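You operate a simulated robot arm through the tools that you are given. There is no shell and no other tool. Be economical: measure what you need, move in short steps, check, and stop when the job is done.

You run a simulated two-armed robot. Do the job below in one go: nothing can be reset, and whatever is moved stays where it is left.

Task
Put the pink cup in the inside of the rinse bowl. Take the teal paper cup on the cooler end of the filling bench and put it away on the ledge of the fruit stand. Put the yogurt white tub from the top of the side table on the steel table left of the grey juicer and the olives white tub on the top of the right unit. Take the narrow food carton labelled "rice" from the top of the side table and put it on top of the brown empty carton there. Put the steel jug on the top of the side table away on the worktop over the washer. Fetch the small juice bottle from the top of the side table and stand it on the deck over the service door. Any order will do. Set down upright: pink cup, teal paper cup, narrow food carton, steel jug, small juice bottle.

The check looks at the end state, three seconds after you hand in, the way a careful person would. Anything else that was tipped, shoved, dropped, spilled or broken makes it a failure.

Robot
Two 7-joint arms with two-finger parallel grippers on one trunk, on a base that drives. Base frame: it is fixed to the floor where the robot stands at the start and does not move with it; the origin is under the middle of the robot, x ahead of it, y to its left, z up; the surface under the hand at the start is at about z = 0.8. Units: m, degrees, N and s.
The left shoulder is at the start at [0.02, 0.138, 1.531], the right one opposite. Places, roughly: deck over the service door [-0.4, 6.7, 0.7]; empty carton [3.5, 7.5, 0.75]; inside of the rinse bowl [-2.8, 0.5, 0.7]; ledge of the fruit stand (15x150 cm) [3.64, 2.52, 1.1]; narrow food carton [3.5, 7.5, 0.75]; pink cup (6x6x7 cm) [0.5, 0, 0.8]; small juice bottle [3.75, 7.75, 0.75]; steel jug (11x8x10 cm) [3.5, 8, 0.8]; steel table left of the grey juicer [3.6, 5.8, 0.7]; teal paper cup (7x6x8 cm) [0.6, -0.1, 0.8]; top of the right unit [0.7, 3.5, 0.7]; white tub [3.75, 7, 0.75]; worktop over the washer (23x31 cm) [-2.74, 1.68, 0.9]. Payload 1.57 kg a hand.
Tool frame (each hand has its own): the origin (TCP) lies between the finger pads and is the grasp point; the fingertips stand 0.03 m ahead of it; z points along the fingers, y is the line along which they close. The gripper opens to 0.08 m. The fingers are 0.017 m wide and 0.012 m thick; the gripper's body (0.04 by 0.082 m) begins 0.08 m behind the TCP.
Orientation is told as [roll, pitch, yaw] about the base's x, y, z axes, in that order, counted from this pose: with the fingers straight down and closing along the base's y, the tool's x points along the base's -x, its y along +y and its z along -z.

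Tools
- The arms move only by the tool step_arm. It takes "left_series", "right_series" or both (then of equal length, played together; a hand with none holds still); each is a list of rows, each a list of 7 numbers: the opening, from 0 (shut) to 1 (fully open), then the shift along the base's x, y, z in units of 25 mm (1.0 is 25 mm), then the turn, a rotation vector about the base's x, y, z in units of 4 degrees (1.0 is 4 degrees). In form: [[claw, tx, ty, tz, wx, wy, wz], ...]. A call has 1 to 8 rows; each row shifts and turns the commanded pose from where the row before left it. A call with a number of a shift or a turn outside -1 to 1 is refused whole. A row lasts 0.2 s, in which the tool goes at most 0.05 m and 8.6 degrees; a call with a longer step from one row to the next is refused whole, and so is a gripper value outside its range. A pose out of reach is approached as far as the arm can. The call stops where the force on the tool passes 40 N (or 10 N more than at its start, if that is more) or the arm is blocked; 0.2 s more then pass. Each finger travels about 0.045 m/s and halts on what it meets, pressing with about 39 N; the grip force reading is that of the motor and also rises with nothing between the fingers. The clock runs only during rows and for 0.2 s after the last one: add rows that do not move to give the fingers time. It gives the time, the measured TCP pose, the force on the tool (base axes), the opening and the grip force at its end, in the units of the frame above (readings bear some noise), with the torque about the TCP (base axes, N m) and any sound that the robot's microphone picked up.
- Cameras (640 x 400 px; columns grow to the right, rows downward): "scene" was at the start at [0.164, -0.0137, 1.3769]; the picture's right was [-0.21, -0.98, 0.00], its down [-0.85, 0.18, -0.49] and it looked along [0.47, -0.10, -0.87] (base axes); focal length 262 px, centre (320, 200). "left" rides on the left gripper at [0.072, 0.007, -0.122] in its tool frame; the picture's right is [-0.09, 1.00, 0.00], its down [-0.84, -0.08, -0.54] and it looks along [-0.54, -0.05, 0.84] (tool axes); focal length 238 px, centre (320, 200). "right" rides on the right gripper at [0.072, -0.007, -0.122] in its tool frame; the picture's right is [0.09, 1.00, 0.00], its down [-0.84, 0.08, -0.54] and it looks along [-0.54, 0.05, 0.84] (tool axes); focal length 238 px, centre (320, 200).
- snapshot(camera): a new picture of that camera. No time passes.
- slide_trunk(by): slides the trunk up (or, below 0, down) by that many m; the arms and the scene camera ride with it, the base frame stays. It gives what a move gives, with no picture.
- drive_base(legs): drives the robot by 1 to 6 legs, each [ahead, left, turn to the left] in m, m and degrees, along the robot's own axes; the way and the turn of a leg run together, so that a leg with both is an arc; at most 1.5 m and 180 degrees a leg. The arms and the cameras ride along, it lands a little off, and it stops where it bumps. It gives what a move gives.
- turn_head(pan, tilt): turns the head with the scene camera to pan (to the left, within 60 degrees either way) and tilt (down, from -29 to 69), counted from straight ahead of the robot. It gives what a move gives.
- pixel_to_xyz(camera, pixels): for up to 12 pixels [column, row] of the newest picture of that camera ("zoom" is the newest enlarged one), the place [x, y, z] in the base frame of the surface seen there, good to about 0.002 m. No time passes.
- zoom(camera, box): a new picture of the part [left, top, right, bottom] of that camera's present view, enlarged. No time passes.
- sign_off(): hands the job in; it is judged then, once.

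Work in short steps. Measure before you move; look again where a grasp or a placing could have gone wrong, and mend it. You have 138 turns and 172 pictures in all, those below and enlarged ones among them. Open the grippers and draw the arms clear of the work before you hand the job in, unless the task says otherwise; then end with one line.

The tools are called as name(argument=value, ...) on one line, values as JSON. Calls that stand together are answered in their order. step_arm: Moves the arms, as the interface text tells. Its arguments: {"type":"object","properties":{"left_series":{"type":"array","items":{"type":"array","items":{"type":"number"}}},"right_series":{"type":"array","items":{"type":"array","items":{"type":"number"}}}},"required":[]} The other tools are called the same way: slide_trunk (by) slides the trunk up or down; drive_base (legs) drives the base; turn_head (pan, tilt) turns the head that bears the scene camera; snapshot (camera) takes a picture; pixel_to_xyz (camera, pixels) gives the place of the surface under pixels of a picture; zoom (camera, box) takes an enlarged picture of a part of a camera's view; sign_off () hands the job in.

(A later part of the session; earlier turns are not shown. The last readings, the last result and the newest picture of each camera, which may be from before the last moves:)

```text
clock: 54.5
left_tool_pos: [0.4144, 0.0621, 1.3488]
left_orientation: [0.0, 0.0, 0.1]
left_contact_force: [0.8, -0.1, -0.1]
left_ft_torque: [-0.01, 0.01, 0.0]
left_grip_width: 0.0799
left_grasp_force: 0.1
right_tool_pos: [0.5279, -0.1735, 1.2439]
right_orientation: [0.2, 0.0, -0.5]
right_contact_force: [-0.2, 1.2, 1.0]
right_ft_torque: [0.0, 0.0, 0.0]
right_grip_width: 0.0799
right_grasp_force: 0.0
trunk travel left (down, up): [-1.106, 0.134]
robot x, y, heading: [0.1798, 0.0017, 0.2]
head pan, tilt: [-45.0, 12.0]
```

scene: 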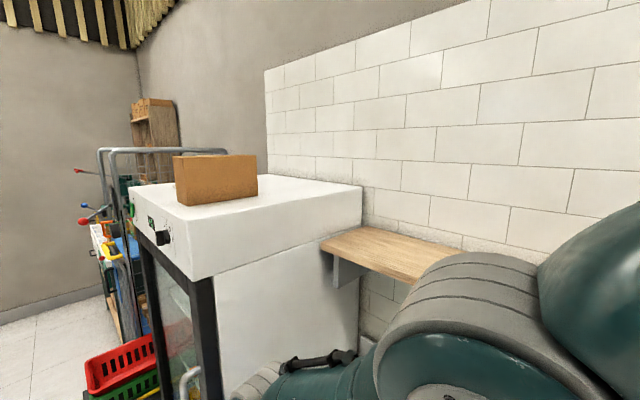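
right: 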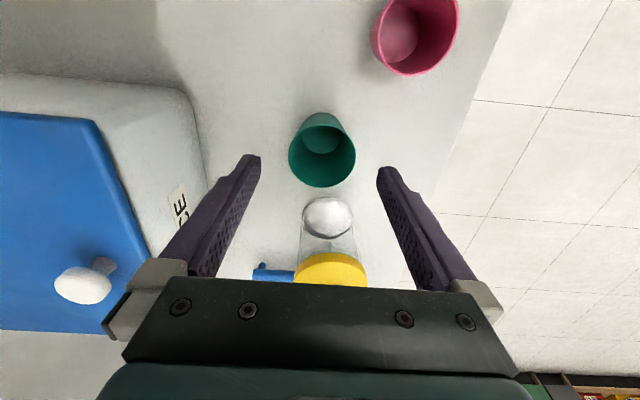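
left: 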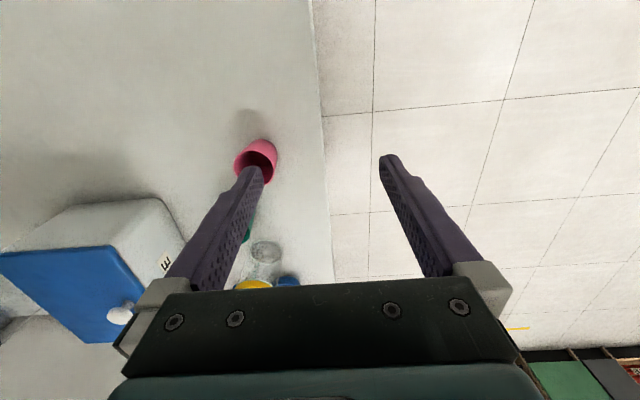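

Freed: it rose 0.05 m exactly with no out-of-reach. I continue back and up a little to a flexed pose.

step_arm(right_series=[[1, -0.5, 0, 0.5, 0, 0, 0], [1, -0.6, 0, 0.4, 0, 0, 0], [1, -0.8, 0.2, 0.2, 0, 0, 0], [1, -0.8, 0.2, 0.2, 0, 0, 0], [1, -0.8, 0.2, 0.2, 0, 0, 0]])

turn_head(pan=0, tilt=62)

snapshot(camera="scene")

```text
clock: 55.7
left_tool_pos: [0.4144, 0.0628, 1.3484]
left_orientation: [0.1, 0.0, 0.1]
left_contact_force: [0.2, -0.7, -0.4]
left_ft_torque: [-0.02, 0.03, 0.0]
left_grip_width: 0.0804
left_grasp_force: 0.0
right_tool_pos: [0.4385, -0.1607, 1.2794]
right_orientation: [0.3, -0.1, -0.3]
right_contact_force: [0.3, -0.6, 0.1]
right_ft_torque: [-0.02, 0.0, 0.01]
right_grip_width: 0.08
right_grasp_force: 0.1
trunk travel left (down, up): [-1.106, 0.134]
robot x, y, heading: [0.1818, 0.0, 0.3]
head pan, tilt: [-45.0, 12.0]
```

```text
clock: 56.9
left_tool_pos: [0.4159, 0.0632, 1.3486]
left_orientation: [0.1, 0.0, 0.2]
left_contact_force: [-1.1, 0.7, 0.2]
left_ft_torque: [-0.02, 0.03, 0.0]
left_grip_width: 0.08
left_grasp_force: 0.0
right_tool_pos: [0.4391, -0.1603, 1.2792]
right_orientation: [0.2, 0.0, -0.3]
right_contact_force: [0.3, 0.0, -0.7]
right_ft_torque: [0.04, 0.01, -0.01]
right_grip_width: 0.0798
right_grasp_force: 0.1
trunk travel left (down, up): [-1.106, 0.134]
robot x, y, heading: [0.1853, -0.0005, 0.2]
head pan, tilt: [0.0, 62.0]
```

```text
153 pictures are left
```

scene: 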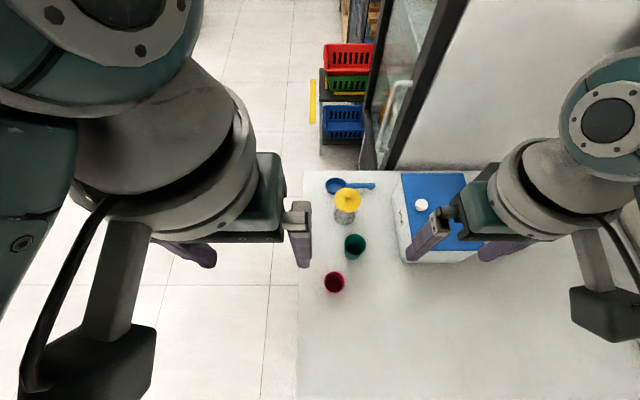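

Both arms are healthy and the cups undisturbed. Keeping wrists well inside reach from now on, I raise both hands relative to the shoulders, then lower the trunk.

step_arm(right_series=[[1, 0, 0, 1, 0, 0, 0], [1, 0, 0, 1, 0, 0, 0], [1, 0, 0, 1, 0, 0, 0], [1, 0, 0, 1, 0, 0, 0], [1, 0, 0, 1, 0, 0, 0], [1, 0, 0, 1, 0, 0, 0]], left_series=[[1, 0, 0, 0.7, 0, 0, 0], [1, 0, 0, 0.7, 0, 0, 0], [1, 0, 0, 0.7, 0, 0, 0], [1, 0, 0, 0.7, 0, 0, 0], [1, 0, 0, 0.6, 0, 0, 0], [1, 0, 0, 0.6, 0, 0, 0]])

slide_trunk(by=-0.52)

drive_base(legs=[[0.04, 0, 0]])

```text
clock: 57.6
left_tool_pos: [0.4122, 0.1128, 1.3605]
left_orientation: [8.5, -0.1, -0.6]
left_contact_force: [0.1, -0.4, 0.1]
left_ft_torque: [-0.02, -0.02, 0.03]
left_grip_width: 0.08
left_grasp_force: 0.1
left hand out of reach, approached as far as the arm can: row 2, 3
right_tool_pos: [0.4392, -0.1603, 1.3459]
right_orientation: [0.2, -0.1, -0.4]
right_contact_force: [0.2, -1.3, 0.5]
right_ft_torque: [-0.01, 0.0, 0.01]
right_grip_width: 0.0796
right_grasp_force: 0.2
trunk travel left (down, up): [-1.106, 0.134]
robot x, y, heading: [0.1797, 0.0032, 0.3]
head pan, tilt: [0.0, 62.0]
stopped in row 3 (left hand): the arm was blocked; the commanded pose is now the measured one
```

```text
refused: -0.52 is not a number from -0.4 to 0.4
```

```text
clock: 58.5
left_tool_pos: [0.4526, 0.1131, 1.3605]
left_orientation: [8.4, 0.0, -0.7]
left_contact_force: [-0.3, 0.0, -0.9]
left_ft_torque: [0.01, -0.03, 0.02]
left_grip_width: 0.0799
left_grasp_force: 0.0
right_tool_pos: [0.4803, -0.16, 1.3465]
right_orientation: [0.2, -0.1, -0.4]
right_contact_force: [0.0, 0.2, 1.2]
right_ft_torque: [0.0, 0.01, -0.01]
right_grip_width: 0.08
right_grasp_force: 0.0
trunk travel left (down, up): [-1.106, 0.134]
robot x, y, heading: [0.222, -0.0026, 0.0]
head pan, tilt: [0.0, 62.0]
```

Left hand met the inner fold limit (wrist ≈0.24 m from shoulder). I move the left hand forward out of it and level it, and finish raising the right.

step_arm(left_series=[[1, 0.8, -0.4, -0.4, 0, 0, 0], [1, 0.8, -0.4, 0, -0.5, 0, 0], [1, 0.8, -0.4, 0, -0.5, 0, 0], [1, 0.8, -0.2, 0, -0.5, 0, 0.1], [1, 0.2, 0, 0.5, -0.6, 0, 0.1]], right_series=[[1, 0.2, 0, 0.6, 0, 0, 0], [1, 0.3, 0, 0.6, 0, 0, 0], [1, 0.4, 0, 0.6, 0, 0, 0], [1, 0.4, 0, 0.6, 0, 0, 0], [1, 0.2, 0, 0.4, 0, 0, 0]])

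```text
clock: 59.7
left_tool_pos: [0.5368, 0.0982, 1.3572]
left_orientation: [2.7, 0.1, 0.5]
left_contact_force: [0.4, 0.5, -0.1]
left_ft_torque: [0.04, 0.02, -0.06]
left_grip_width: 0.08
left_grasp_force: 0.1
right_tool_pos: [0.5187, -0.1585, 1.4175]
right_orientation: [0.2, 0.0, -0.4]
right_contact_force: [-0.8, -0.7, 0.5]
right_ft_torque: [0.03, 0.0, -0.01]
right_grip_width: 0.0801
right_grasp_force: 0.2
trunk travel left (down, up): [-1.106, 0.134]
robot x, y, heading: [0.2193, -0.0005, -0.1]
head pan, tilt: [0.0, 62.0]
```

Left arm is free and nearly level. I finish levelling and raise it, then lower the trunk by 0.4.

step_arm(left_series=[[1, 0, 0, 0.8, -0.3, 0, 0], [1, 0, 0, 0.8, -0.4, 0, 0], [1, 0, 0, 0.8, 0, 0, 0]])

slide_trunk(by=-0.4)

snapshot(camera="right")

snapshot(camera="left")

```text
clock: 60.7
left_tool_pos: [0.551, 0.113, 1.3864]
left_orientation: [2.5, -0.1, 1.7]
left_contact_force: [0.6, -1.1, 0.8]
left_ft_torque: [-0.01, 0.0, 0.0]
left_grip_width: 0.08
left_grasp_force: 0.1
left hand out of reach, approached as far as the arm can: row 2, 3
right_tool_pos: [0.5184, -0.1594, 1.4168]
right_orientation: [0.2, -0.1, -0.4]
right_contact_force: [0.0, 1.0, -0.7]
right_ft_torque: [0.04, -0.02, 0.0]
right_grip_width: 0.0802
right_grasp_force: 0.1
trunk travel left (down, up): [-1.106, 0.134]
robot x, y, heading: [0.2215, -0.0015, 0.1]
head pan, tilt: [0.0, 62.0]
stopped in row 3 (left hand): the arm was blocked; the commanded pose is now the measured one
```

```text
clock: 64.5
left_tool_pos: [0.5502, 0.1124, 0.9874]
left_orientation: [2.4, -0.1, 1.6]
left_contact_force: [0.2, -0.4, 0.7]
left_ft_torque: [-0.01, -0.04, 0.04]
left_grip_width: 0.0798
left_grasp_force: 0.1
right_tool_pos: [0.5183, -0.16, 1.017]
right_orientation: [0.2, 0.0, -0.4]
right_contact_force: [-0.6, 0.2, 0.2]
right_ft_torque: [-0.02, -0.03, -0.02]
right_grip_width: 0.0802
right_grasp_force: 0.1
trunk travel left (down, up): [-0.706, 0.534]
robot x, y, heading: [0.2188, -0.0027, 0.3]
head pan, tilt: [0.0, 62.0]
```

```text
152 pictures are left
```

right: 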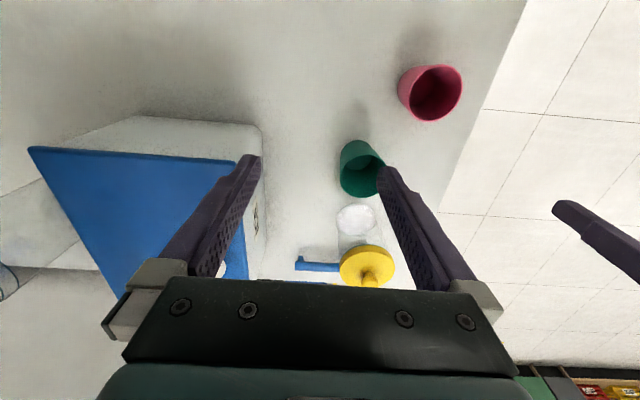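

```text
151 pictures are left
```

left: 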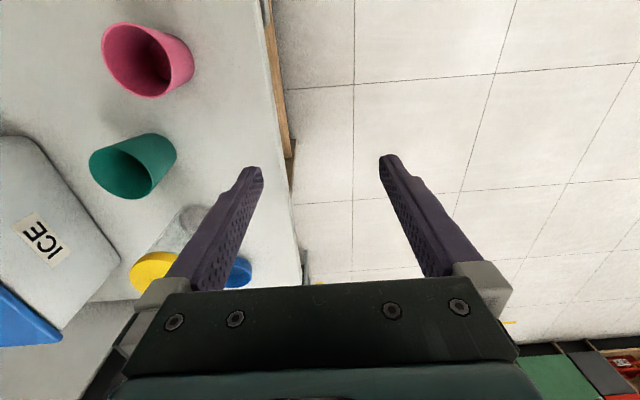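

Both hands are clear of the cups. I lower the trunk 0.08 more and bring the right hand over the teal cup at (0.577,-0.099).

slide_trunk(by=-0.08)

step_arm(right_series=[[1, 0.6, 0.8, 0.2, 0, 0, 0], [1, 0.6, 0.8, 0, 0, 0, 0], [1, 0.6, 0.8, 0, 0, 0, 0], [1, 0.6, 0.0, 0, 0, 0, 0]])

snapshot(camera="right")

```text
clock: 65.7
left_tool_pos: [0.5503, 0.1118, 0.9071]
left_orientation: [2.2, -0.1, 1.7]
left_contact_force: [0.6, -0.3, 0.0]
left_ft_torque: [-0.01, -0.03, -0.02]
left_grip_width: 0.0798
left_grasp_force: 0.0
right_tool_pos: [0.5177, -0.159, 0.9381]
right_orientation: [0.2, -0.1, -0.5]
right_contact_force: [0.3, -0.6, 0.9]
right_ft_torque: [0.01, 0.01, 0.03]
right_grip_width: 0.08
right_grasp_force: 0.1
trunk travel left (down, up): [-0.626, 0.614]
robot x, y, heading: [0.2216, 0.0004, 0.3]
head pan, tilt: [0.0, 62.0]
```

```text
clock: 66.7
left_tool_pos: [0.5504, 0.1131, 0.9071]
left_orientation: [2.4, -0.1, 1.6]
left_contact_force: [-0.4, -0.3, 0.5]
left_ft_torque: [0.02, 0.02, 0.02]
left_grip_width: 0.0799
left_grasp_force: 0.1
right_tool_pos: [0.5775, -0.0989, 0.9445]
right_orientation: [0.1, -0.1, -0.3]
right_contact_force: [0.6, 0.0, 0.1]
right_ft_torque: [-0.01, 0.05, -0.02]
right_grip_width: 0.08
right_grasp_force: 0.1
trunk travel left (down, up): [-0.626, 0.614]
robot x, y, heading: [0.2225, 0.0007, 0.0]
head pan, tilt: [0.0, 62.0]
```

```text
150 pictures are left
```

right: 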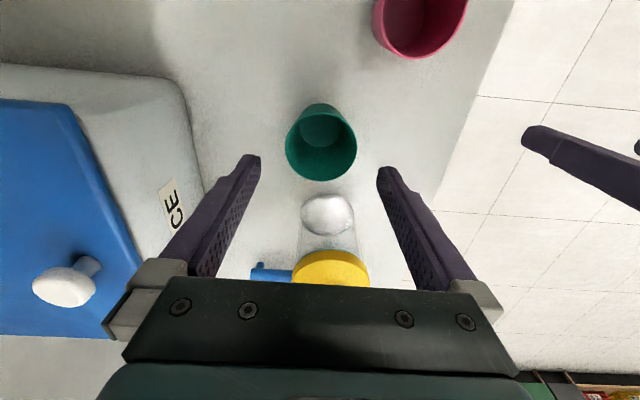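

The hand is centred over the teal cup. I check the jar lid's place before descending.

pixel_to_xyz(camera="right", pixels=[[330, 255], [300, 265], [365, 270], [321, 178], [321, 105], [286, 145], [356, 145]])

```text
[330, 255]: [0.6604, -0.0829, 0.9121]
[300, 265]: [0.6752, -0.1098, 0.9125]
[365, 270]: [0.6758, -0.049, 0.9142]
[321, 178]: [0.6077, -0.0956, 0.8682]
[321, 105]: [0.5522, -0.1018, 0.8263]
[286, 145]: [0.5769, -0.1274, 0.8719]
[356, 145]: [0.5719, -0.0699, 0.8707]
```

Jar front edge x≈0.66, clear. I descend to 0.845 and close.

step_arm(right_series=[[1, 0, 0, -1, 0, 0, 0], [1, 0, 0, -1, 0, 0, 0], [1, 0, 0, -1, 0, 0, 0], [1, 0, 0, -1, 0, 0, 0], [0.6, 0, 0, 0, 0, 0, 0], [0.4, 0, 0, 0, 0, 0, 0], [0.4, 0, 0, 0, 0, 0, 0]])

snapshot(camera="right")

```text
clock: 68.3
left_tool_pos: [0.5505, 0.1124, 0.9063]
left_orientation: [2.3, 0.0, 1.6]
left_contact_force: [-0.4, -0.1, 0.5]
left_ft_torque: [0.01, 0.01, -0.01]
left_grip_width: 0.08
left_grasp_force: 0.0
right_tool_pos: [0.5801, -0.0995, 0.8419]
right_orientation: [0.2, -0.1, -0.4]
right_contact_force: [-0.5, 0.4, -0.2]
right_ft_torque: [-0.04, -0.01, -0.03]
right_grip_width: 0.0591
right_grasp_force: 27.8
trunk travel left (down, up): [-0.626, 0.614]
robot x, y, heading: [0.2204, 0.0, 0.2]
head pan, tilt: [0.0, 62.0]
```

```text
149 pictures are left
```

right: 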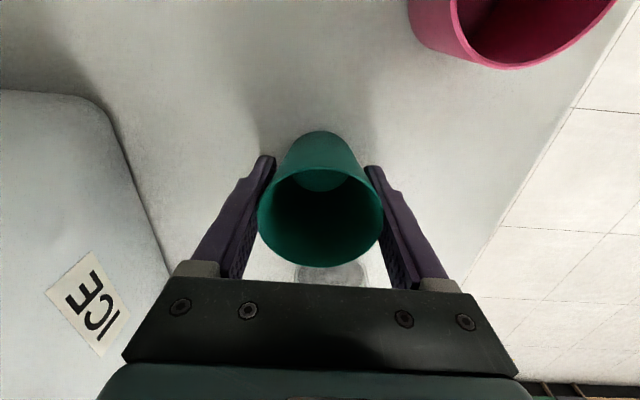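

Gripped (width 0.059, 28 N). I lift 0.125 m, then move it back and out of the way of the left hand.

step_arm(right_series=[[0.3, 0, 0, 0.6, 0, 0, 0], [0.3, 0, 0, 1, 0, 0, 0], [0.3, 0, 0, 1, 0, 0, 0], [0.3, 0, 0, 1, 0, 0, 0], [0.3, -0.6, 0, 1, 0, 0, 0], [0.3, -0.8, -0.7, 0.2, 0, 0, 0], [0.3, -0.8, -1, 0, 0, 0, 0], [0.3, 0, -1, 0, 0, 0, 0]])

snapshot(camera="scene")

```text
clock: 70.1
left_tool_pos: [0.5513, 0.1121, 0.9076]
left_orientation: [2.4, -0.1, 1.6]
left_contact_force: [0.1, 0.4, -0.2]
left_ft_torque: [0.02, 0.01, 0.02]
left_grip_width: 0.08
left_grasp_force: 0.1
right_tool_pos: [0.5237, -0.1639, 0.9621]
right_orientation: [0.2, 0.0, -0.3]
right_contact_force: [0.7, 0.2, 0.3]
right_ft_torque: [0.01, 0.03, -0.01]
right_grip_width: 0.0571
right_grasp_force: 39.1
trunk travel left (down, up): [-0.626, 0.614]
robot x, y, heading: [0.2202, 0.0007, 0.2]
head pan, tilt: [0.0, 62.0]
```

```text
148 pictures are left
```

scene: 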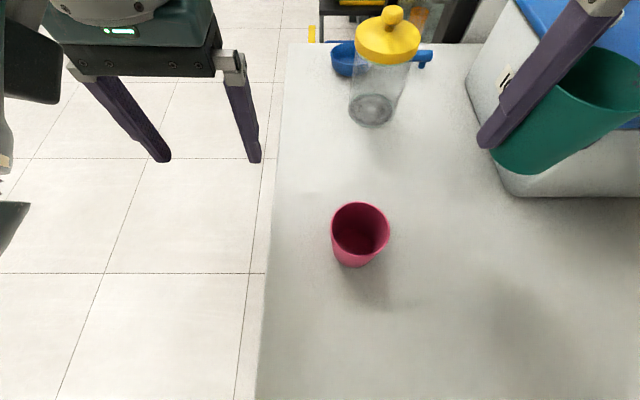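

Teal cup held clear. Now the left hand goes over the pink cup at (0.479,-0.039), levelling on the way.

step_arm(left_series=[[1, -0.2, -0.6, 0.3, -0.2, 0, -0.1], [1, -0.4, -0.8, 0.3, -0.2, 0, -0.1], [1, -0.5, -0.8, 0.3, -0.2, 0, -0.1], [1, -0.5, -0.9, 0, 0, 0, -0.1], [1, -0.5, -0.9, 0, 0, 0, 0], [1, -0.4, -0.9, 0, 0, 0, 0], [1, -0.4, -0.8, 0, 0, 0, 0]])

snapshot(camera="left")

```text
clock: 71.9
left_tool_pos: [0.498, 0.009, 0.8928]
left_orientation: [5.5, -0.9, 2.1]
left_contact_force: [0.4, 0.0, -0.4]
left_ft_torque: [0.0, 0.02, 0.0]
left_grip_width: 0.08
left_grasp_force: 0.0
left hand out of reach, approached as far as the arm can: row 2, 3
right_tool_pos: [0.5234, -0.1647, 0.9621]
right_orientation: [0.2, 0.0, -0.4]
right_contact_force: [-0.4, 0.2, 0.2]
right_ft_torque: [0.03, -0.03, 0.05]
right_grip_width: 0.0572
right_grasp_force: 39.0
trunk travel left (down, up): [-0.626, 0.614]
robot x, y, heading: [0.2218, -0.0004, 0.3]
head pan, tilt: [0.0, 62.0]
stopped in row 7 (left hand): the arm was blocked; the commanded pose is now the measured one
```

```text
147 pictures are left
```

left: 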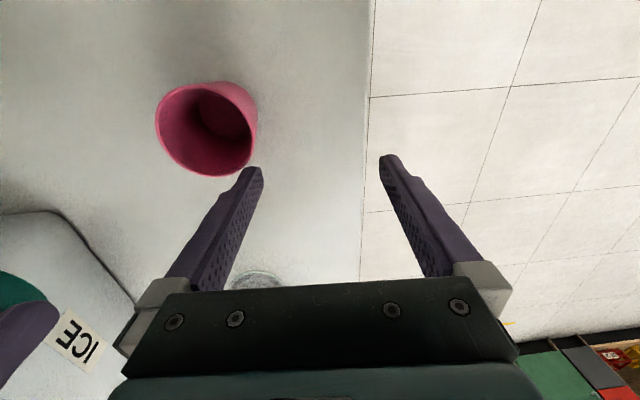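

The left hand is oddly limited and its tips are near the cup rim; I lift with the trunk by 0.06 first.

slide_trunk(by=0.06)

turn_head(pan=25, tilt=15)

snapshot(camera="scene")

```text
clock: 72.9
left_tool_pos: [0.4983, 0.0103, 0.9534]
left_orientation: [5.3, -1.0, 2.1]
left_contact_force: [-0.2, -1.5, -0.1]
left_ft_torque: [0.02, 0.0, -0.02]
left_grip_width: 0.0798
left_grasp_force: 0.1
right_tool_pos: [0.5232, -0.1641, 1.0232]
right_orientation: [0.1, 0.0, -0.5]
right_contact_force: [0.0, 0.1, 0.4]
right_ft_torque: [0.01, 0.05, -0.01]
right_grip_width: 0.0571
right_grasp_force: 39.5
trunk travel left (down, up): [-0.686, 0.554]
robot x, y, heading: [0.2222, -0.0028, 0.1]
head pan, tilt: [0.0, 62.0]
```

```text
clock: 74.1
left_tool_pos: [0.4978, 0.0093, 0.9528]
left_orientation: [5.3, -0.8, 2.1]
left_contact_force: [0.8, -0.3, 0.0]
left_ft_torque: [-0.04, 0.0, 0.01]
left_grip_width: 0.0801
left_grasp_force: 0.0
right_tool_pos: [0.5231, -0.1642, 1.0235]
right_orientation: [0.2, -0.1, -0.5]
right_contact_force: [-0.7, 0.1, 0.2]
right_ft_torque: [0.0, 0.02, 0.01]
right_grip_width: 0.0571
right_grasp_force: 39.1
trunk travel left (down, up): [-0.686, 0.554]
robot x, y, heading: [0.2212, -0.0014, 0.2]
head pan, tilt: [25.0, 15.0]
```

```text
146 pictures are left
```

scene: 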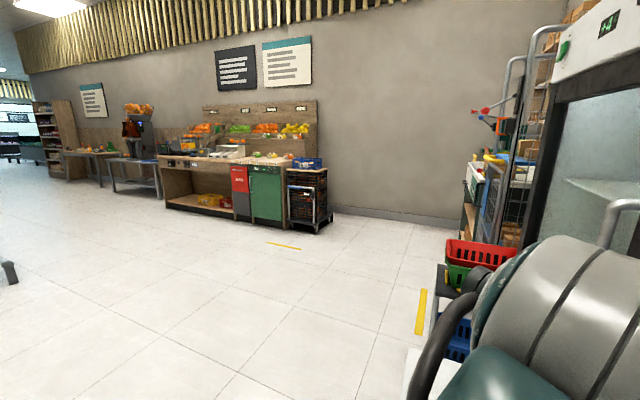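

The limit seems to be on raised wrist poses; a higher shoulder with the arm reaching further down should suit. I raise the trunk 0.04 and bring the left hand over and level.

slide_trunk(by=0.04)

step_arm(left_series=[[1, 0, 0, -0.7, -0.3, 0, 0], [1, 0, 0, -0.7, -0.3, 0, -0.2], [1, -0.2, -0.6, -0.2, -0.3, 0, -0.2], [1, -0.2, -0.6, 0, -0.3, 0.2, -0.1], [1, -0.2, -0.5, 0, -0.1, 0, 0], [1, -0.2, -0.3, 0, 0, 0, 0]])

snapshot(camera="left")

```text
clock: 74.9
left_tool_pos: [0.4981, 0.0102, 0.9928]
left_orientation: [5.3, -0.9, 2.1]
left_contact_force: [-1.1, 0.5, -0.5]
left_ft_torque: [-0.01, 0.02, -0.01]
left_grip_width: 0.08
left_grasp_force: 0.1
right_tool_pos: [0.5233, -0.164, 1.0638]
right_orientation: [0.2, 0.0, -0.5]
right_contact_force: [-0.1, 0.7, 0.3]
right_ft_torque: [-0.03, 0.02, 0.03]
right_grip_width: 0.0569
right_grasp_force: 39.0
trunk travel left (down, up): [-0.726, 0.514]
robot x, y, heading: [0.2197, -0.0018, 0.2]
head pan, tilt: [25.0, 15.0]
```

```text
clock: 76.5
left_tool_pos: [0.4904, 0.0104, 0.9326]
left_orientation: [6.1, -0.9, 1.8]
left_contact_force: [0.1, 0.5, -0.3]
left_ft_torque: [-0.02, 0.02, -0.05]
left_grip_width: 0.0801
left_grasp_force: 0.1
right_tool_pos: [0.5244, -0.1643, 1.063]
right_orientation: [0.2, -0.1, -0.4]
right_contact_force: [-0.9, 0.2, -0.2]
right_ft_torque: [0.01, 0.01, 0.03]
right_grip_width: 0.057
right_grasp_force: 38.7
trunk travel left (down, up): [-0.726, 0.514]
robot x, y, heading: [0.2219, 0.0026, 0.3]
head pan, tilt: [25.0, 15.0]
stopped in row 6 (left hand): the arm was blocked; the commanded pose is now the measured one
```

```text
145 pictures are left
```

left: 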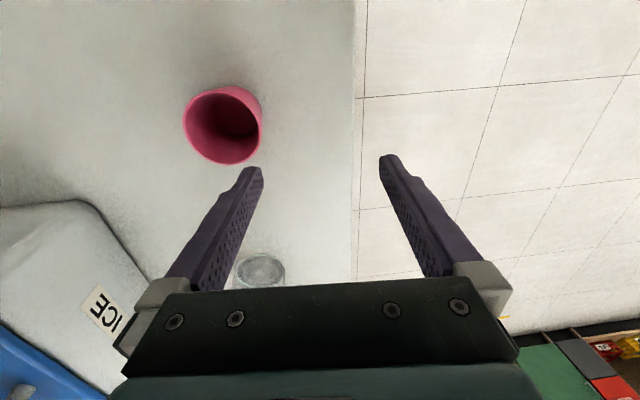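

The block isn't a reach limit: something physically hinders the left arm (likely the right arm). I look at both arms.

turn_head(pan=5, tilt=25)

snapshot(camera="scene")

```text
clock: 77.3
left_tool_pos: [0.4902, 0.0092, 0.9318]
left_orientation: [6.2, -0.9, 1.8]
left_contact_force: [-0.3, -1.1, 0.3]
left_ft_torque: [0.0, 0.0, 0.01]
left_grip_width: 0.0799
left_grasp_force: 0.1
right_tool_pos: [0.5241, -0.165, 1.0629]
right_orientation: [0.1, -0.1, -0.4]
right_contact_force: [0.4, -0.3, -0.9]
right_ft_torque: [0.04, 0.0, -0.02]
right_grip_width: 0.0569
right_grasp_force: 38.6
trunk travel left (down, up): [-0.726, 0.514]
robot x, y, heading: [0.2205, -0.0032, 0.3]
head pan, tilt: [5.0, 25.0]
```

```text
144 pictures are left
```

scene: 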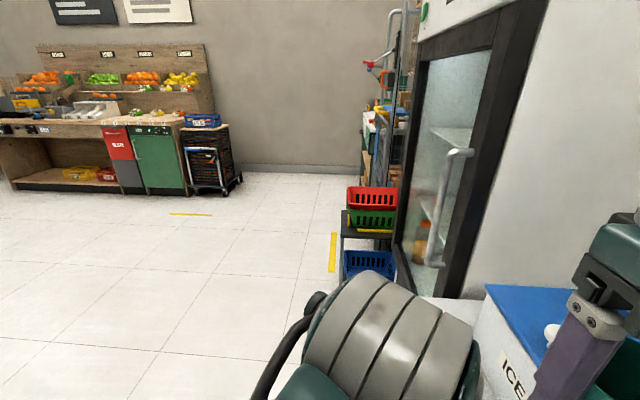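

The left arm is crossing the robot's midline, where it works badly. I take the left hand outward and level it, then shift the whole robot 0.12 m right so the pink cup lies on the left hand's own side.

step_arm(left_series=[[1, -0.2, 0.6, 0.3, 0, 0, 0], [1, -0.2, 0.6, 0.2, -0.3, 0, 0], [1, -0.2, 0.6, 0, -0.4, 0, 0], [1, -0.2, 0.6, 0, -0.4, 0.1, -0.2], [1, 0, 0, 0, -0.4, 0.1, -0.2]])

drive_base(legs=[[0, -0.12, 0]])

turn_head(pan=0, tilt=62)

snapshot(camera="scene")

```text
clock: 78.5
left_tool_pos: [0.4688, 0.0641, 0.9466]
left_orientation: [-0.6, 0.2, 0.0]
left_contact_force: [-0.5, 0.1, 0.1]
left_ft_torque: [-0.02, 0.01, -0.02]
left_grip_width: 0.08
left_grasp_force: 0.1
right_tool_pos: [0.5229, -0.1644, 1.0625]
right_orientation: [0.2, -0.1, -0.4]
right_contact_force: [0.1, 1.0, -0.5]
right_ft_torque: [-0.02, -0.02, 0.01]
right_grip_width: 0.0569
right_grasp_force: 38.8
trunk travel left (down, up): [-0.726, 0.514]
robot x, y, heading: [0.2182, 0.0011, 0.2]
head pan, tilt: [5.0, 25.0]
```

```text
clock: 79.8
left_tool_pos: [0.4697, -0.055, 0.9463]
left_orientation: [-0.5, 0.0, 0.3]
left_contact_force: [-0.3, -0.4, 0.4]
left_ft_torque: [-0.02, 0.01, 0.0]
left_grip_width: 0.0799
left_grasp_force: 0.0
right_tool_pos: [0.5239, -0.2841, 1.0631]
right_orientation: [0.2, 0.0, -0.4]
right_contact_force: [-0.2, -0.2, 0.2]
right_ft_torque: [0.0, -0.01, 0.03]
right_grip_width: 0.0567
right_grasp_force: 39.1
trunk travel left (down, up): [-0.726, 0.514]
robot x, y, heading: [0.2197, -0.117, -0.2]
head pan, tilt: [5.0, 25.0]
```

```text
clock: 80.8
left_tool_pos: [0.4713, -0.0549, 0.9463]
left_orientation: [-0.4, 0.1, 0.1]
left_contact_force: [-0.4, -0.9, -0.3]
left_ft_torque: [-0.04, 0.0, -0.02]
left_grip_width: 0.08
left_grasp_force: 0.1
right_tool_pos: [0.5226, -0.2834, 1.0636]
right_orientation: [0.2, 0.1, -0.4]
right_contact_force: [0.4, -0.3, -0.8]
right_ft_torque: [-0.04, -0.03, -0.01]
right_grip_width: 0.0558
right_grasp_force: 39.5
trunk travel left (down, up): [-0.726, 0.514]
robot x, y, heading: [0.2209, -0.1196, 0.2]
head pan, tilt: [0.0, 62.0]
```

```text
143 pictures are left
```

scene: 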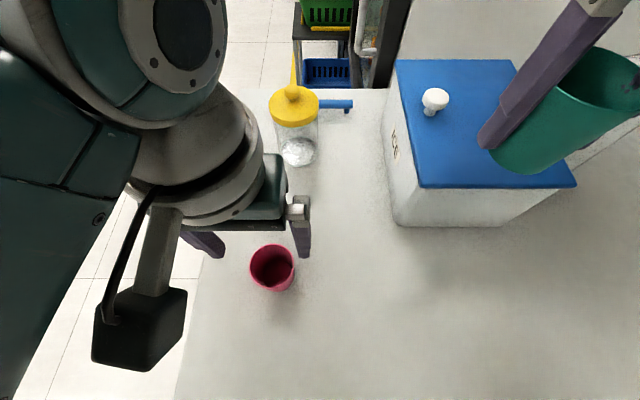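

Levelled and free. I align to (0.479,-0.039) and check with the left camera, plus check the teal cup in the right hand.

step_arm(left_series=[[1, 0.3, 0.64, -0.4, 0, 0, 0], [1, 0, 0, -0.4, 0, 0, 0]])

snapshot(camera="left")

snapshot(camera="right")

```text
clock: 81.4
left_tool_pos: [0.4775, -0.0387, 0.9275]
left_orientation: [-0.5, 0.1, 0.3]
left_contact_force: [0.0, 0.2, 0.9]
left_ft_torque: [0.0, 0.02, 0.03]
left_grip_width: 0.08
left_grasp_force: 0.1
right_tool_pos: [0.5243, -0.284, 1.0627]
right_orientation: [0.2, 0.0, -0.4]
right_contact_force: [0.2, 0.4, 0.0]
right_ft_torque: [-0.03, 0.0, 0.0]
right_grip_width: 0.0555
right_grasp_force: 38.8
trunk travel left (down, up): [-0.726, 0.514]
robot x, y, heading: [0.2208, -0.1179, -0.0]
head pan, tilt: [0.0, 62.0]
```

```text
142 pictures are left
```

left: 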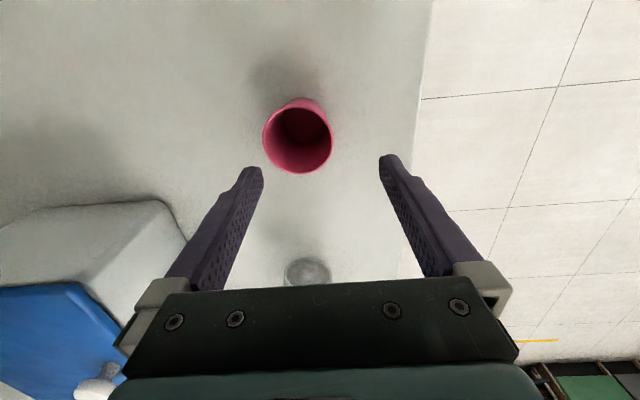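

```text
141 pictures are left
```

right: 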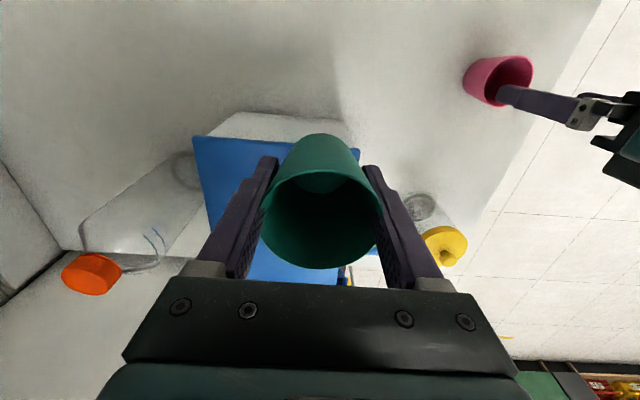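

The pink cup sits slightly left in the left view; I measure its rim. The teal cup's width shrinks slowly under full force, so I'll ease its grip to 0.6.

pixel_to_xyz(camera="left", pixels=[[263, 138], [332, 138], [298, 173], [300, 105]])

step_arm(right_series=[[0.6, 0, 0, 0, 0, 0, 0], [0.6, 0, 0, 0, 0, 0, 0]])

```text
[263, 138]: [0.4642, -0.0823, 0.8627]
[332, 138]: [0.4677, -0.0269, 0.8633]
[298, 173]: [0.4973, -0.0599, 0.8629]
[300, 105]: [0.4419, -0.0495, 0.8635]
```

```text
clock: 82.0
left_tool_pos: [0.4776, -0.0391, 0.9279]
left_orientation: [-0.4, 0.1, 0.3]
left_contact_force: [-0.4, -0.7, -0.3]
left_ft_torque: [-0.06, -0.01, -0.01]
left_grip_width: 0.0802
left_grasp_force: 0.0
right_tool_pos: [0.523, -0.283, 1.0646]
right_orientation: [0.1, -0.1, -0.4]
right_contact_force: [0.4, -0.2, -0.5]
right_ft_torque: [0.03, 0.03, 0.0]
right_grip_width: 0.0546
right_grasp_force: 39.4
trunk travel left (down, up): [-0.726, 0.514]
robot x, y, heading: [0.2206, -0.1204, 0.2]
head pan, tilt: [0.0, 62.0]
```

The pink cup was nudged to (0.469,-0.055), still upright. I align, descend and grip; the right grip goes to 0.66.

step_arm(left_series=[[1, -0.34, -0.64, 0, 0.1, 0, 0], [1, 0, 0, -0.6, 0, 0, 0], [1, 0, 0, -1, 0, 0, 0], [1, 0, 0, -1, 0, 0, 0], [1, 0, 0, -1, 0, 0, 0], [0.6, 0, 0, 0, 0, 0, 0], [0.55, 0, 0, 0, 0, 0, 0], [0.55, 0, 0, 0, 0, 0, 0]], right_series=[[0.66, 0, 0, 0, 0, 0, 0], [0.66, 0, 0, 0, 0, 0, 0], [0.66, 0, 0, 0, 0, 0, 0], [0.66, 0, 0, 0, 0, 0, 0], [0.66, 0, 0, 0, 0, 0, 0], [0.66, 0, 0, 0, 0, 0, 0], [0.66, 0, 0, 0, 0, 0, 0], [0.66, 0, 0, 0, 0, 0, 0]])

snapshot(camera="left")

snapshot(camera="right")

```text
clock: 83.8
left_tool_pos: [0.4687, -0.0546, 0.8369]
left_orientation: [0.0, 0.1, 0.1]
left_contact_force: [0.0, 0.8, -0.5]
left_ft_torque: [-0.02, 0.0, 0.0]
left_grip_width: 0.0548
left_grasp_force: 25.2
right_tool_pos: [0.5254, -0.2837, 1.0632]
right_orientation: [0.2, 0.0, -0.5]
right_contact_force: [0.9, 0.7, -0.4]
right_ft_torque: [-0.01, -0.03, -0.02]
right_grip_width: 0.0546
right_grasp_force: 39.3
trunk travel left (down, up): [-0.726, 0.514]
robot x, y, heading: [0.222, -0.121, 0.1]
head pan, tilt: [0.0, 62.0]
```

```text
140 pictures are left
```

left: 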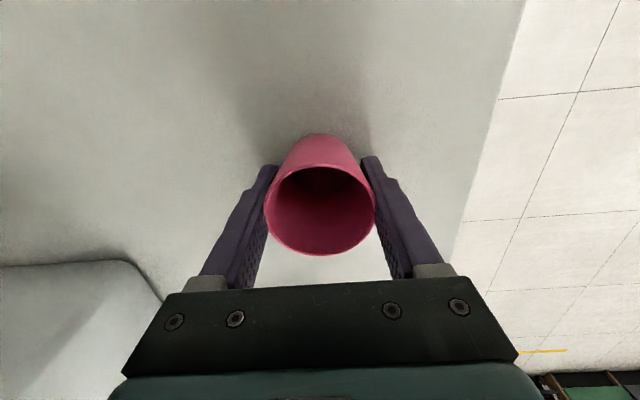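

```text
139 pictures are left
```

right: 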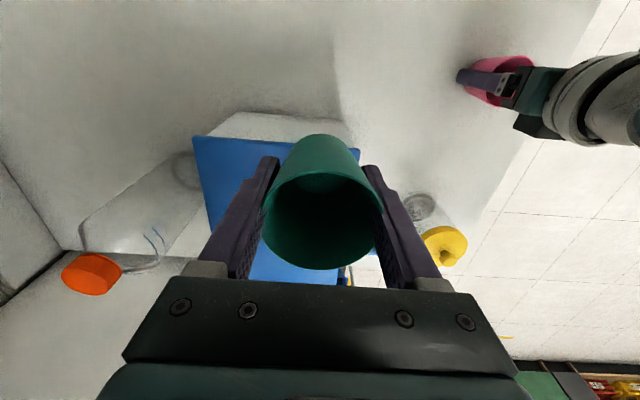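

Both cups are held. I lift the pink cup 0.12 m, then back the robot out of the bench and drive left into the open floor.

step_arm(left_series=[[0.5, 0, 0, 0.6, 0, 0, 0], [0.5, 0, 0, 1, 0, 0, 0], [0.5, 0, 0, 1, 0, 0, 0], [0.5, 0, 0, 1, 0, 0, 0], [0.5, 0, 0, 1, 0, 0, 0], [0.5, 0, 0, 0, 0, 0, 0]])

drive_base(legs=[[-0.5, 0, 0], [0, 0.9, 0]])

turn_head(pan=30, tilt=20)

snapshot(camera="scene")

```text
clock: 85.2
left_tool_pos: [0.4683, -0.055, 0.9541]
left_orientation: [0.0, 0.1, 0.2]
left_contact_force: [-0.6, -0.3, 0.2]
left_ft_torque: [-0.02, 0.0, 0.0]
left_grip_width: 0.0541
left_grasp_force: 38.8
right_tool_pos: [0.5237, -0.284, 1.062]
right_orientation: [0.3, 0.0, -0.4]
right_contact_force: [0.0, -0.5, 0.1]
right_ft_torque: [0.01, -0.01, 0.0]
right_grip_width: 0.0543
right_grasp_force: 38.6
trunk travel left (down, up): [-0.726, 0.514]
robot x, y, heading: [0.222, -0.122, 0.3]
head pan, tilt: [0.0, 62.0]
```

```text
clock: 88.0
left_tool_pos: [-0.0014, -0.0572, 0.9552]
left_orientation: [-0.1, -0.5, 0.6]
left_contact_force: [0.3, 0.1, -0.2]
left_ft_torque: [0.02, 0.02, -0.02]
left_grip_width: 0.0533
left_grasp_force: 38.7
right_tool_pos: [0.0607, -0.2821, 1.0754]
right_orientation: [0.3, -2.1, 0.1]
right_contact_force: [0.1, 0.4, 0.1]
right_ft_torque: [0.03, 0.04, 0.01]
right_grip_width: 0.0544
right_grasp_force: 39.4
trunk travel left (down, up): [-0.726, 0.514]
robot x, y, heading: [-0.2599, -0.1156, 0.6]
head pan, tilt: [0.0, 62.0]
stopped in leg 1: the robot was blocked; the commanded pose is now the measured one
```

```text
clock: 89.1
left_tool_pos: [0.0009, -0.0558, 0.9574]
left_orientation: [-0.1, -0.6, 0.4]
left_contact_force: [0.7, -0.1, 0.0]
left_ft_torque: [0.01, 0.02, -0.01]
left_grip_width: 0.0531
left_grasp_force: 38.8
right_tool_pos: [0.0608, -0.2833, 1.0753]
right_orientation: [0.3, -2.1, -0.1]
right_contact_force: [-0.2, -0.4, 0.9]
right_ft_torque: [0.0, 0.0, 0.01]
right_grip_width: 0.0543
right_grasp_force: 38.9
trunk travel left (down, up): [-0.726, 0.514]
robot x, y, heading: [-0.261, -0.12, 0.6]
head pan, tilt: [30.0, 20.0]
```

```text
138 pictures are left
```

scene: 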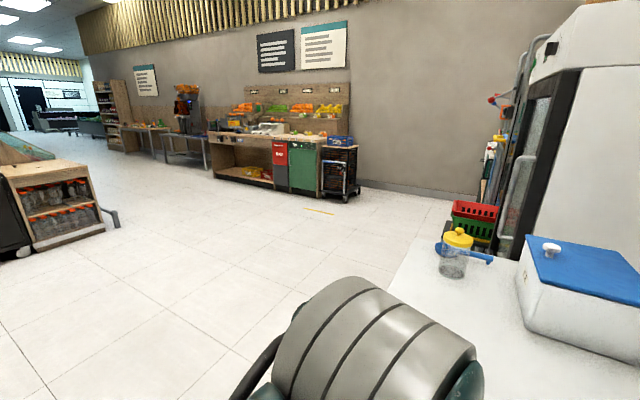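

Something behind stopped the base at x=-0.26. I move 0.06 ahead off it, then left 0.9 m.

drive_base(legs=[[0.06, 0, 0], [0, 0.9, 0]])

turn_head(pan=-60, tilt=45)

snapshot(camera="scene")

```text
clock: 94.4
left_tool_pos: [0.0432, 0.8479, 0.9538]
left_orientation: [-0.1, 0.2, 0.5]
left_contact_force: [-0.4, -0.7, -0.4]
left_ft_torque: [-0.04, -0.01, 0.03]
left_grip_width: 0.0533
left_grasp_force: 39.4
right_tool_pos: [0.1039, 0.6205, 1.0684]
right_orientation: [0.4, -0.9, -0.1]
right_contact_force: [0.4, 1.1, -0.6]
right_ft_torque: [0.0, 0.0, -0.01]
right_grip_width: 0.0539
right_grasp_force: 39.0
trunk travel left (down, up): [-0.726, 0.514]
robot x, y, heading: [-0.2058, 0.7827, 0.3]
head pan, tilt: [30.0, 20.0]
```

```text
clock: 96.1
left_tool_pos: [0.0422, 0.8472, 0.9527]
left_orientation: [0.0, 0.2, 0.5]
left_contact_force: [-0.6, -0.1, -0.5]
left_ft_torque: [-0.01, 0.01, 0.01]
left_grip_width: 0.053
left_grasp_force: 39.0
right_tool_pos: [0.1035, 0.621, 1.0684]
right_orientation: [0.4, -1.1, -0.1]
right_contact_force: [-0.3, -0.4, -0.3]
right_ft_torque: [0.03, 0.01, 0.04]
right_grip_width: 0.0537
right_grasp_force: 38.6
trunk travel left (down, up): [-0.726, 0.514]
robot x, y, heading: [-0.201, 0.7835, 0.6]
head pan, tilt: [-60.0, 45.0]
```

```text
137 pictures are left
```

scene: 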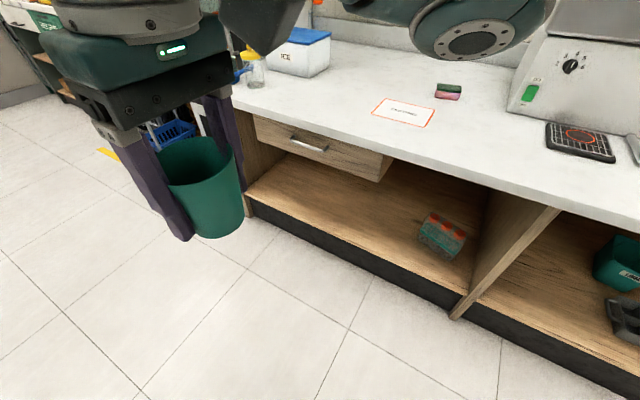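

The bench side is clear and the floor open. I drive diagonally toward the fruit stand, stopping well short at about (2.4,2.6).

drive_base(legs=[[1.3, 0.9, 0], [1.3, 0.9, 0]])

turn_head(pan=0, tilt=20)

snapshot(camera="scene")

```text
refused: leg 1 is longer than a leg can be; nothing moved
```

```text
clock: 97.4
left_tool_pos: [0.0438, 0.8478, 0.9543]
left_orientation: [0.0, 0.1, 0.5]
left_contact_force: [0.1, 0.2, 0.9]
left_ft_torque: [0.05, 0.06, -0.01]
left_grip_width: 0.0532
left_grasp_force: 39.2
right_tool_pos: [0.1038, 0.62, 1.0678]
right_orientation: [0.4, -1.1, -0.1]
right_contact_force: [0.1, 0.6, -0.7]
right_ft_torque: [0.0, -0.03, 0.01]
right_grip_width: 0.0529
right_grasp_force: 39.1
trunk travel left (down, up): [-0.726, 0.514]
robot x, y, heading: [-0.2056, 0.7797, 0.6]
head pan, tilt: [0.0, 20.0]
```

```text
136 pictures are left
```

scene: 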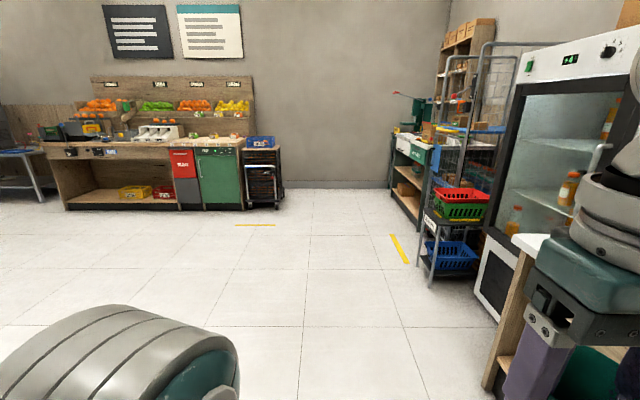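

Path ahead is open. I drive in legs under 1.5 m.

drive_base(legs=[[1.2, 0.9, 0], [1.2, 0.9, 0], [0.2, 0, 0]])

turn_head(pan=0, tilt=30)

snapshot(camera="scene")

```text
clock: 112.9
left_tool_pos: [2.5958, 2.6569, 0.9525]
left_orientation: [0.0, 0.2, 0.2]
left_contact_force: [-0.3, -0.2, -0.1]
left_ft_torque: [0.01, 0.0, 0.01]
left_grip_width: 0.0528
left_grasp_force: 38.8
right_tool_pos: [2.655, 2.4297, 1.0677]
right_orientation: [0.4, -1.0, -0.4]
right_contact_force: [-0.3, 0.8, -0.4]
right_ft_torque: [-0.01, 0.0, -0.01]
right_grip_width: 0.0565
right_grasp_force: 8.9
trunk travel left (down, up): [-0.726, 0.514]
robot x, y, heading: [2.3459, 2.5914, 0.0]
head pan, tilt: [0.0, 20.0]
```

```text
clock: 113.6
left_tool_pos: [2.5959, 2.657, 0.9528]
left_orientation: [0.0, 0.2, 0.2]
left_contact_force: [-0.3, 0.6, 0.1]
left_ft_torque: [-0.04, 0.04, 0.02]
left_grip_width: 0.0528
left_grasp_force: 39.2
right_tool_pos: [2.6553, 2.4292, 1.0689]
right_orientation: [0.4, -1.0, -0.4]
right_contact_force: [0.1, 1.1, -0.1]
right_ft_torque: [0.0, 0.04, -0.01]
right_grip_width: 0.0535
right_grasp_force: 39.0
trunk travel left (down, up): [-0.726, 0.514]
robot x, y, heading: [2.3486, 2.5915, 0.2]
head pan, tilt: [0.0, 30.0]
```

```text
135 pictures are left
```

scene: 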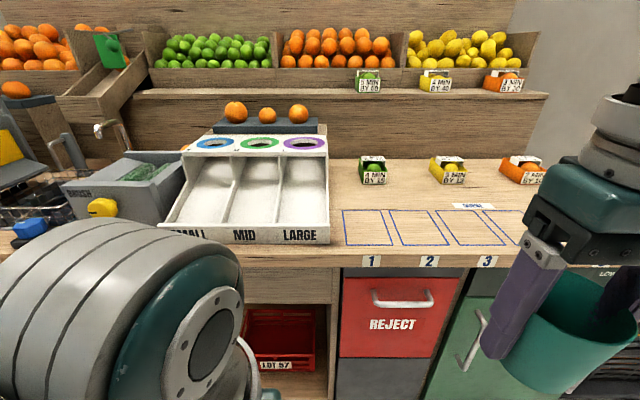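

The ledge is the strip below the fruit trays (row ~95), free between columns 180 and 345. I measure it and what lies in front.

pixel_to_xyz(camera="scene", pixels=[[200, 96], [260, 96], [320, 96], [260, 90], [260, 86], [260, 80], [368, 90], [335, 92], [268, 110], [300, 105], [260, 60], [160, 92]])

zoom(camera="scene", box=[140, 20, 400, 180])

```text
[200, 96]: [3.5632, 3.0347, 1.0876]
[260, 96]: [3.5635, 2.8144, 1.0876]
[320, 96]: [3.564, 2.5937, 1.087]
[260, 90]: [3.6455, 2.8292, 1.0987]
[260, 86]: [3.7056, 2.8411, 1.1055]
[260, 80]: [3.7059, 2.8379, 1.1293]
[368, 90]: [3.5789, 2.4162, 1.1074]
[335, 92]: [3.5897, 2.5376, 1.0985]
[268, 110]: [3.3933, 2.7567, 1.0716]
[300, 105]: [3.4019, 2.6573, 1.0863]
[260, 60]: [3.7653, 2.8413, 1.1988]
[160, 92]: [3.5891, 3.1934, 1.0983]
```

```text
2.46 times, centred on (270, 100) of scene
```

zoom: 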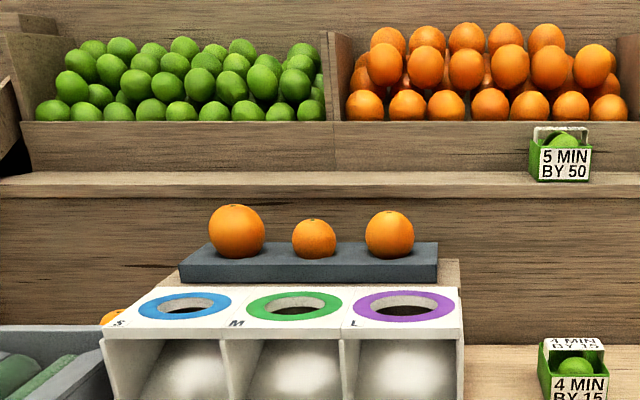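

Ledge top is z≈1.10, x 3.563–3.706. I'll place at (3.635, 2.56). I check the orange tops, then raise the trunk 0.25 and shift left 0.12 so the spot lies on the right hand's side.

pixel_to_xyz(camera="scene", pixels=[[235, 102], [299, 105], [357, 85], [380, 85], [300, 70], [320, 240]])

slide_trunk(by=0.25)

drive_base(legs=[[0, 0.12, 0], [0.5, 0, 0]])

turn_head(pan=-5, tilt=50)

snapshot(camera="scene")

```text
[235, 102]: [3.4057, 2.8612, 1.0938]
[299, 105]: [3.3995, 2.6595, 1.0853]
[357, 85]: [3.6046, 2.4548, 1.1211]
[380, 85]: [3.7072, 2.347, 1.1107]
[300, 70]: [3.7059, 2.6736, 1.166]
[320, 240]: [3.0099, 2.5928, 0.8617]
```

```text
clock: 116.2
left_tool_pos: [2.5947, 2.6566, 1.2025]
left_orientation: [0.1, 0.1, 0.3]
left_contact_force: [-0.3, 0.5, -0.3]
left_ft_torque: [0.01, 0.0, 0.0]
left_grip_width: 0.0526
left_grasp_force: 39.1
right_tool_pos: [2.6547, 2.4296, 1.3176]
right_orientation: [0.5, -1.0, -0.3]
right_contact_force: [-0.7, 0.9, 0.9]
right_ft_torque: [0.02, 0.03, 0.01]
right_grip_width: 0.0534
right_grasp_force: 38.5
trunk travel left (down, up): [-0.976, 0.264]
robot x, y, heading: [2.3468, 2.5918, 0.3]
head pan, tilt: [0.0, 30.0]
```

```text
clock: 119.9
left_tool_pos: [3.0844, 2.7862, 1.204]
left_orientation: [0.0, 0.1, 1.1]
left_contact_force: [-0.5, -0.3, -0.2]
left_ft_torque: [-0.02, 0.03, -0.03]
left_grip_width: 0.0528
left_grasp_force: 39.5
right_tool_pos: [3.1476, 2.56, 1.3175]
right_orientation: [0.3, -0.9, 0.5]
right_contact_force: [0.0, 0.4, 0.2]
right_ft_torque: [-0.01, 0.0, 0.03]
right_grip_width: 0.0564
right_grasp_force: 16.9
trunk travel left (down, up): [-0.976, 0.264]
robot x, y, heading: [2.8416, 2.7181, 1.0]
head pan, tilt: [0.0, 30.0]
```

```text
clock: 120.7
left_tool_pos: [3.0843, 2.7866, 1.2033]
left_orientation: [0.0, 0.1, 1.2]
left_contact_force: [0.0, -0.1, -0.3]
left_ft_torque: [0.0, -0.01, 0.0]
left_grip_width: 0.0528
left_grasp_force: 38.3
right_tool_pos: [3.1474, 2.5607, 1.3178]
right_orientation: [0.4, -1.0, 0.5]
right_contact_force: [0.5, -0.5, 1.0]
right_ft_torque: [-0.01, -0.03, -0.01]
right_grip_width: 0.0533
right_grasp_force: 39.7
trunk travel left (down, up): [-0.976, 0.264]
robot x, y, heading: [2.838, 2.7217, 0.9]
head pan, tilt: [-5.0, 50.0]
```

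```text
133 pictures are left
```

scene: 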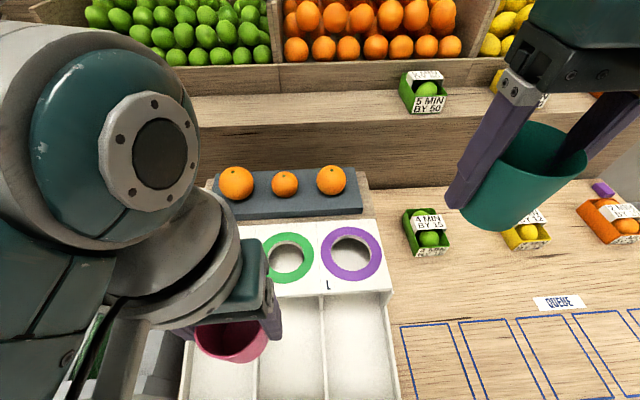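

Cup is well upright in the grip. I drive 0.42 m closer (pink cup's bottom clears the oranges by ~4 cm), correcting the heading.

pixel_to_xyz(camera="scene", pixels=[[500, 227], [490, 224], [225, 361], [285, 172]])

drive_base(legs=[[0.42, 0, -0.9]])

snapshot(camera="right")

snapshot(camera="scene")

```text
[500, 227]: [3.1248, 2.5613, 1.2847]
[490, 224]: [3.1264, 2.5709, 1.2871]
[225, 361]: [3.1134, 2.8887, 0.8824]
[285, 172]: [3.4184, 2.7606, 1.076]
```

```text
clock: 123.3
left_tool_pos: [3.5065, 2.7866, 1.2028]
left_orientation: [0.0, 0.1, 0.0]
left_contact_force: [-0.7, -0.1, -1.3]
left_ft_torque: [-0.01, 0.0, -0.04]
left_grip_width: 0.053
left_grasp_force: 38.9
right_tool_pos: [3.5662, 2.5593, 1.3191]
right_orientation: [0.4, -1.1, -0.5]
right_contact_force: [0.4, 0.1, 0.4]
right_ft_torque: [-0.02, -0.01, -0.01]
right_grip_width: 0.055
right_grasp_force: 1.2
trunk travel left (down, up): [-0.976, 0.264]
robot x, y, heading: [3.2566, 2.724, 0.0]
head pan, tilt: [-5.0, 50.0]
```

```text
132 pictures are left
```

right: 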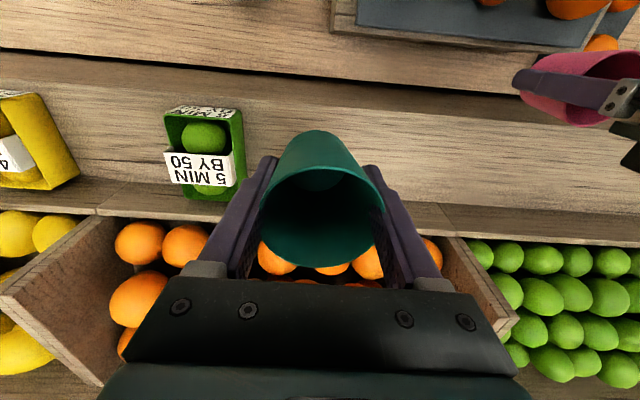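

```text
131 pictures are left
```

scene: 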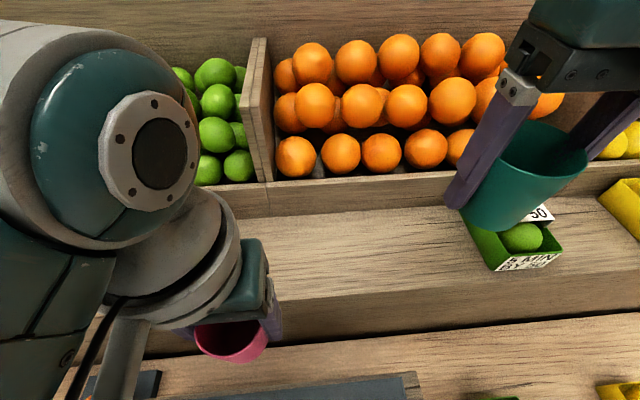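

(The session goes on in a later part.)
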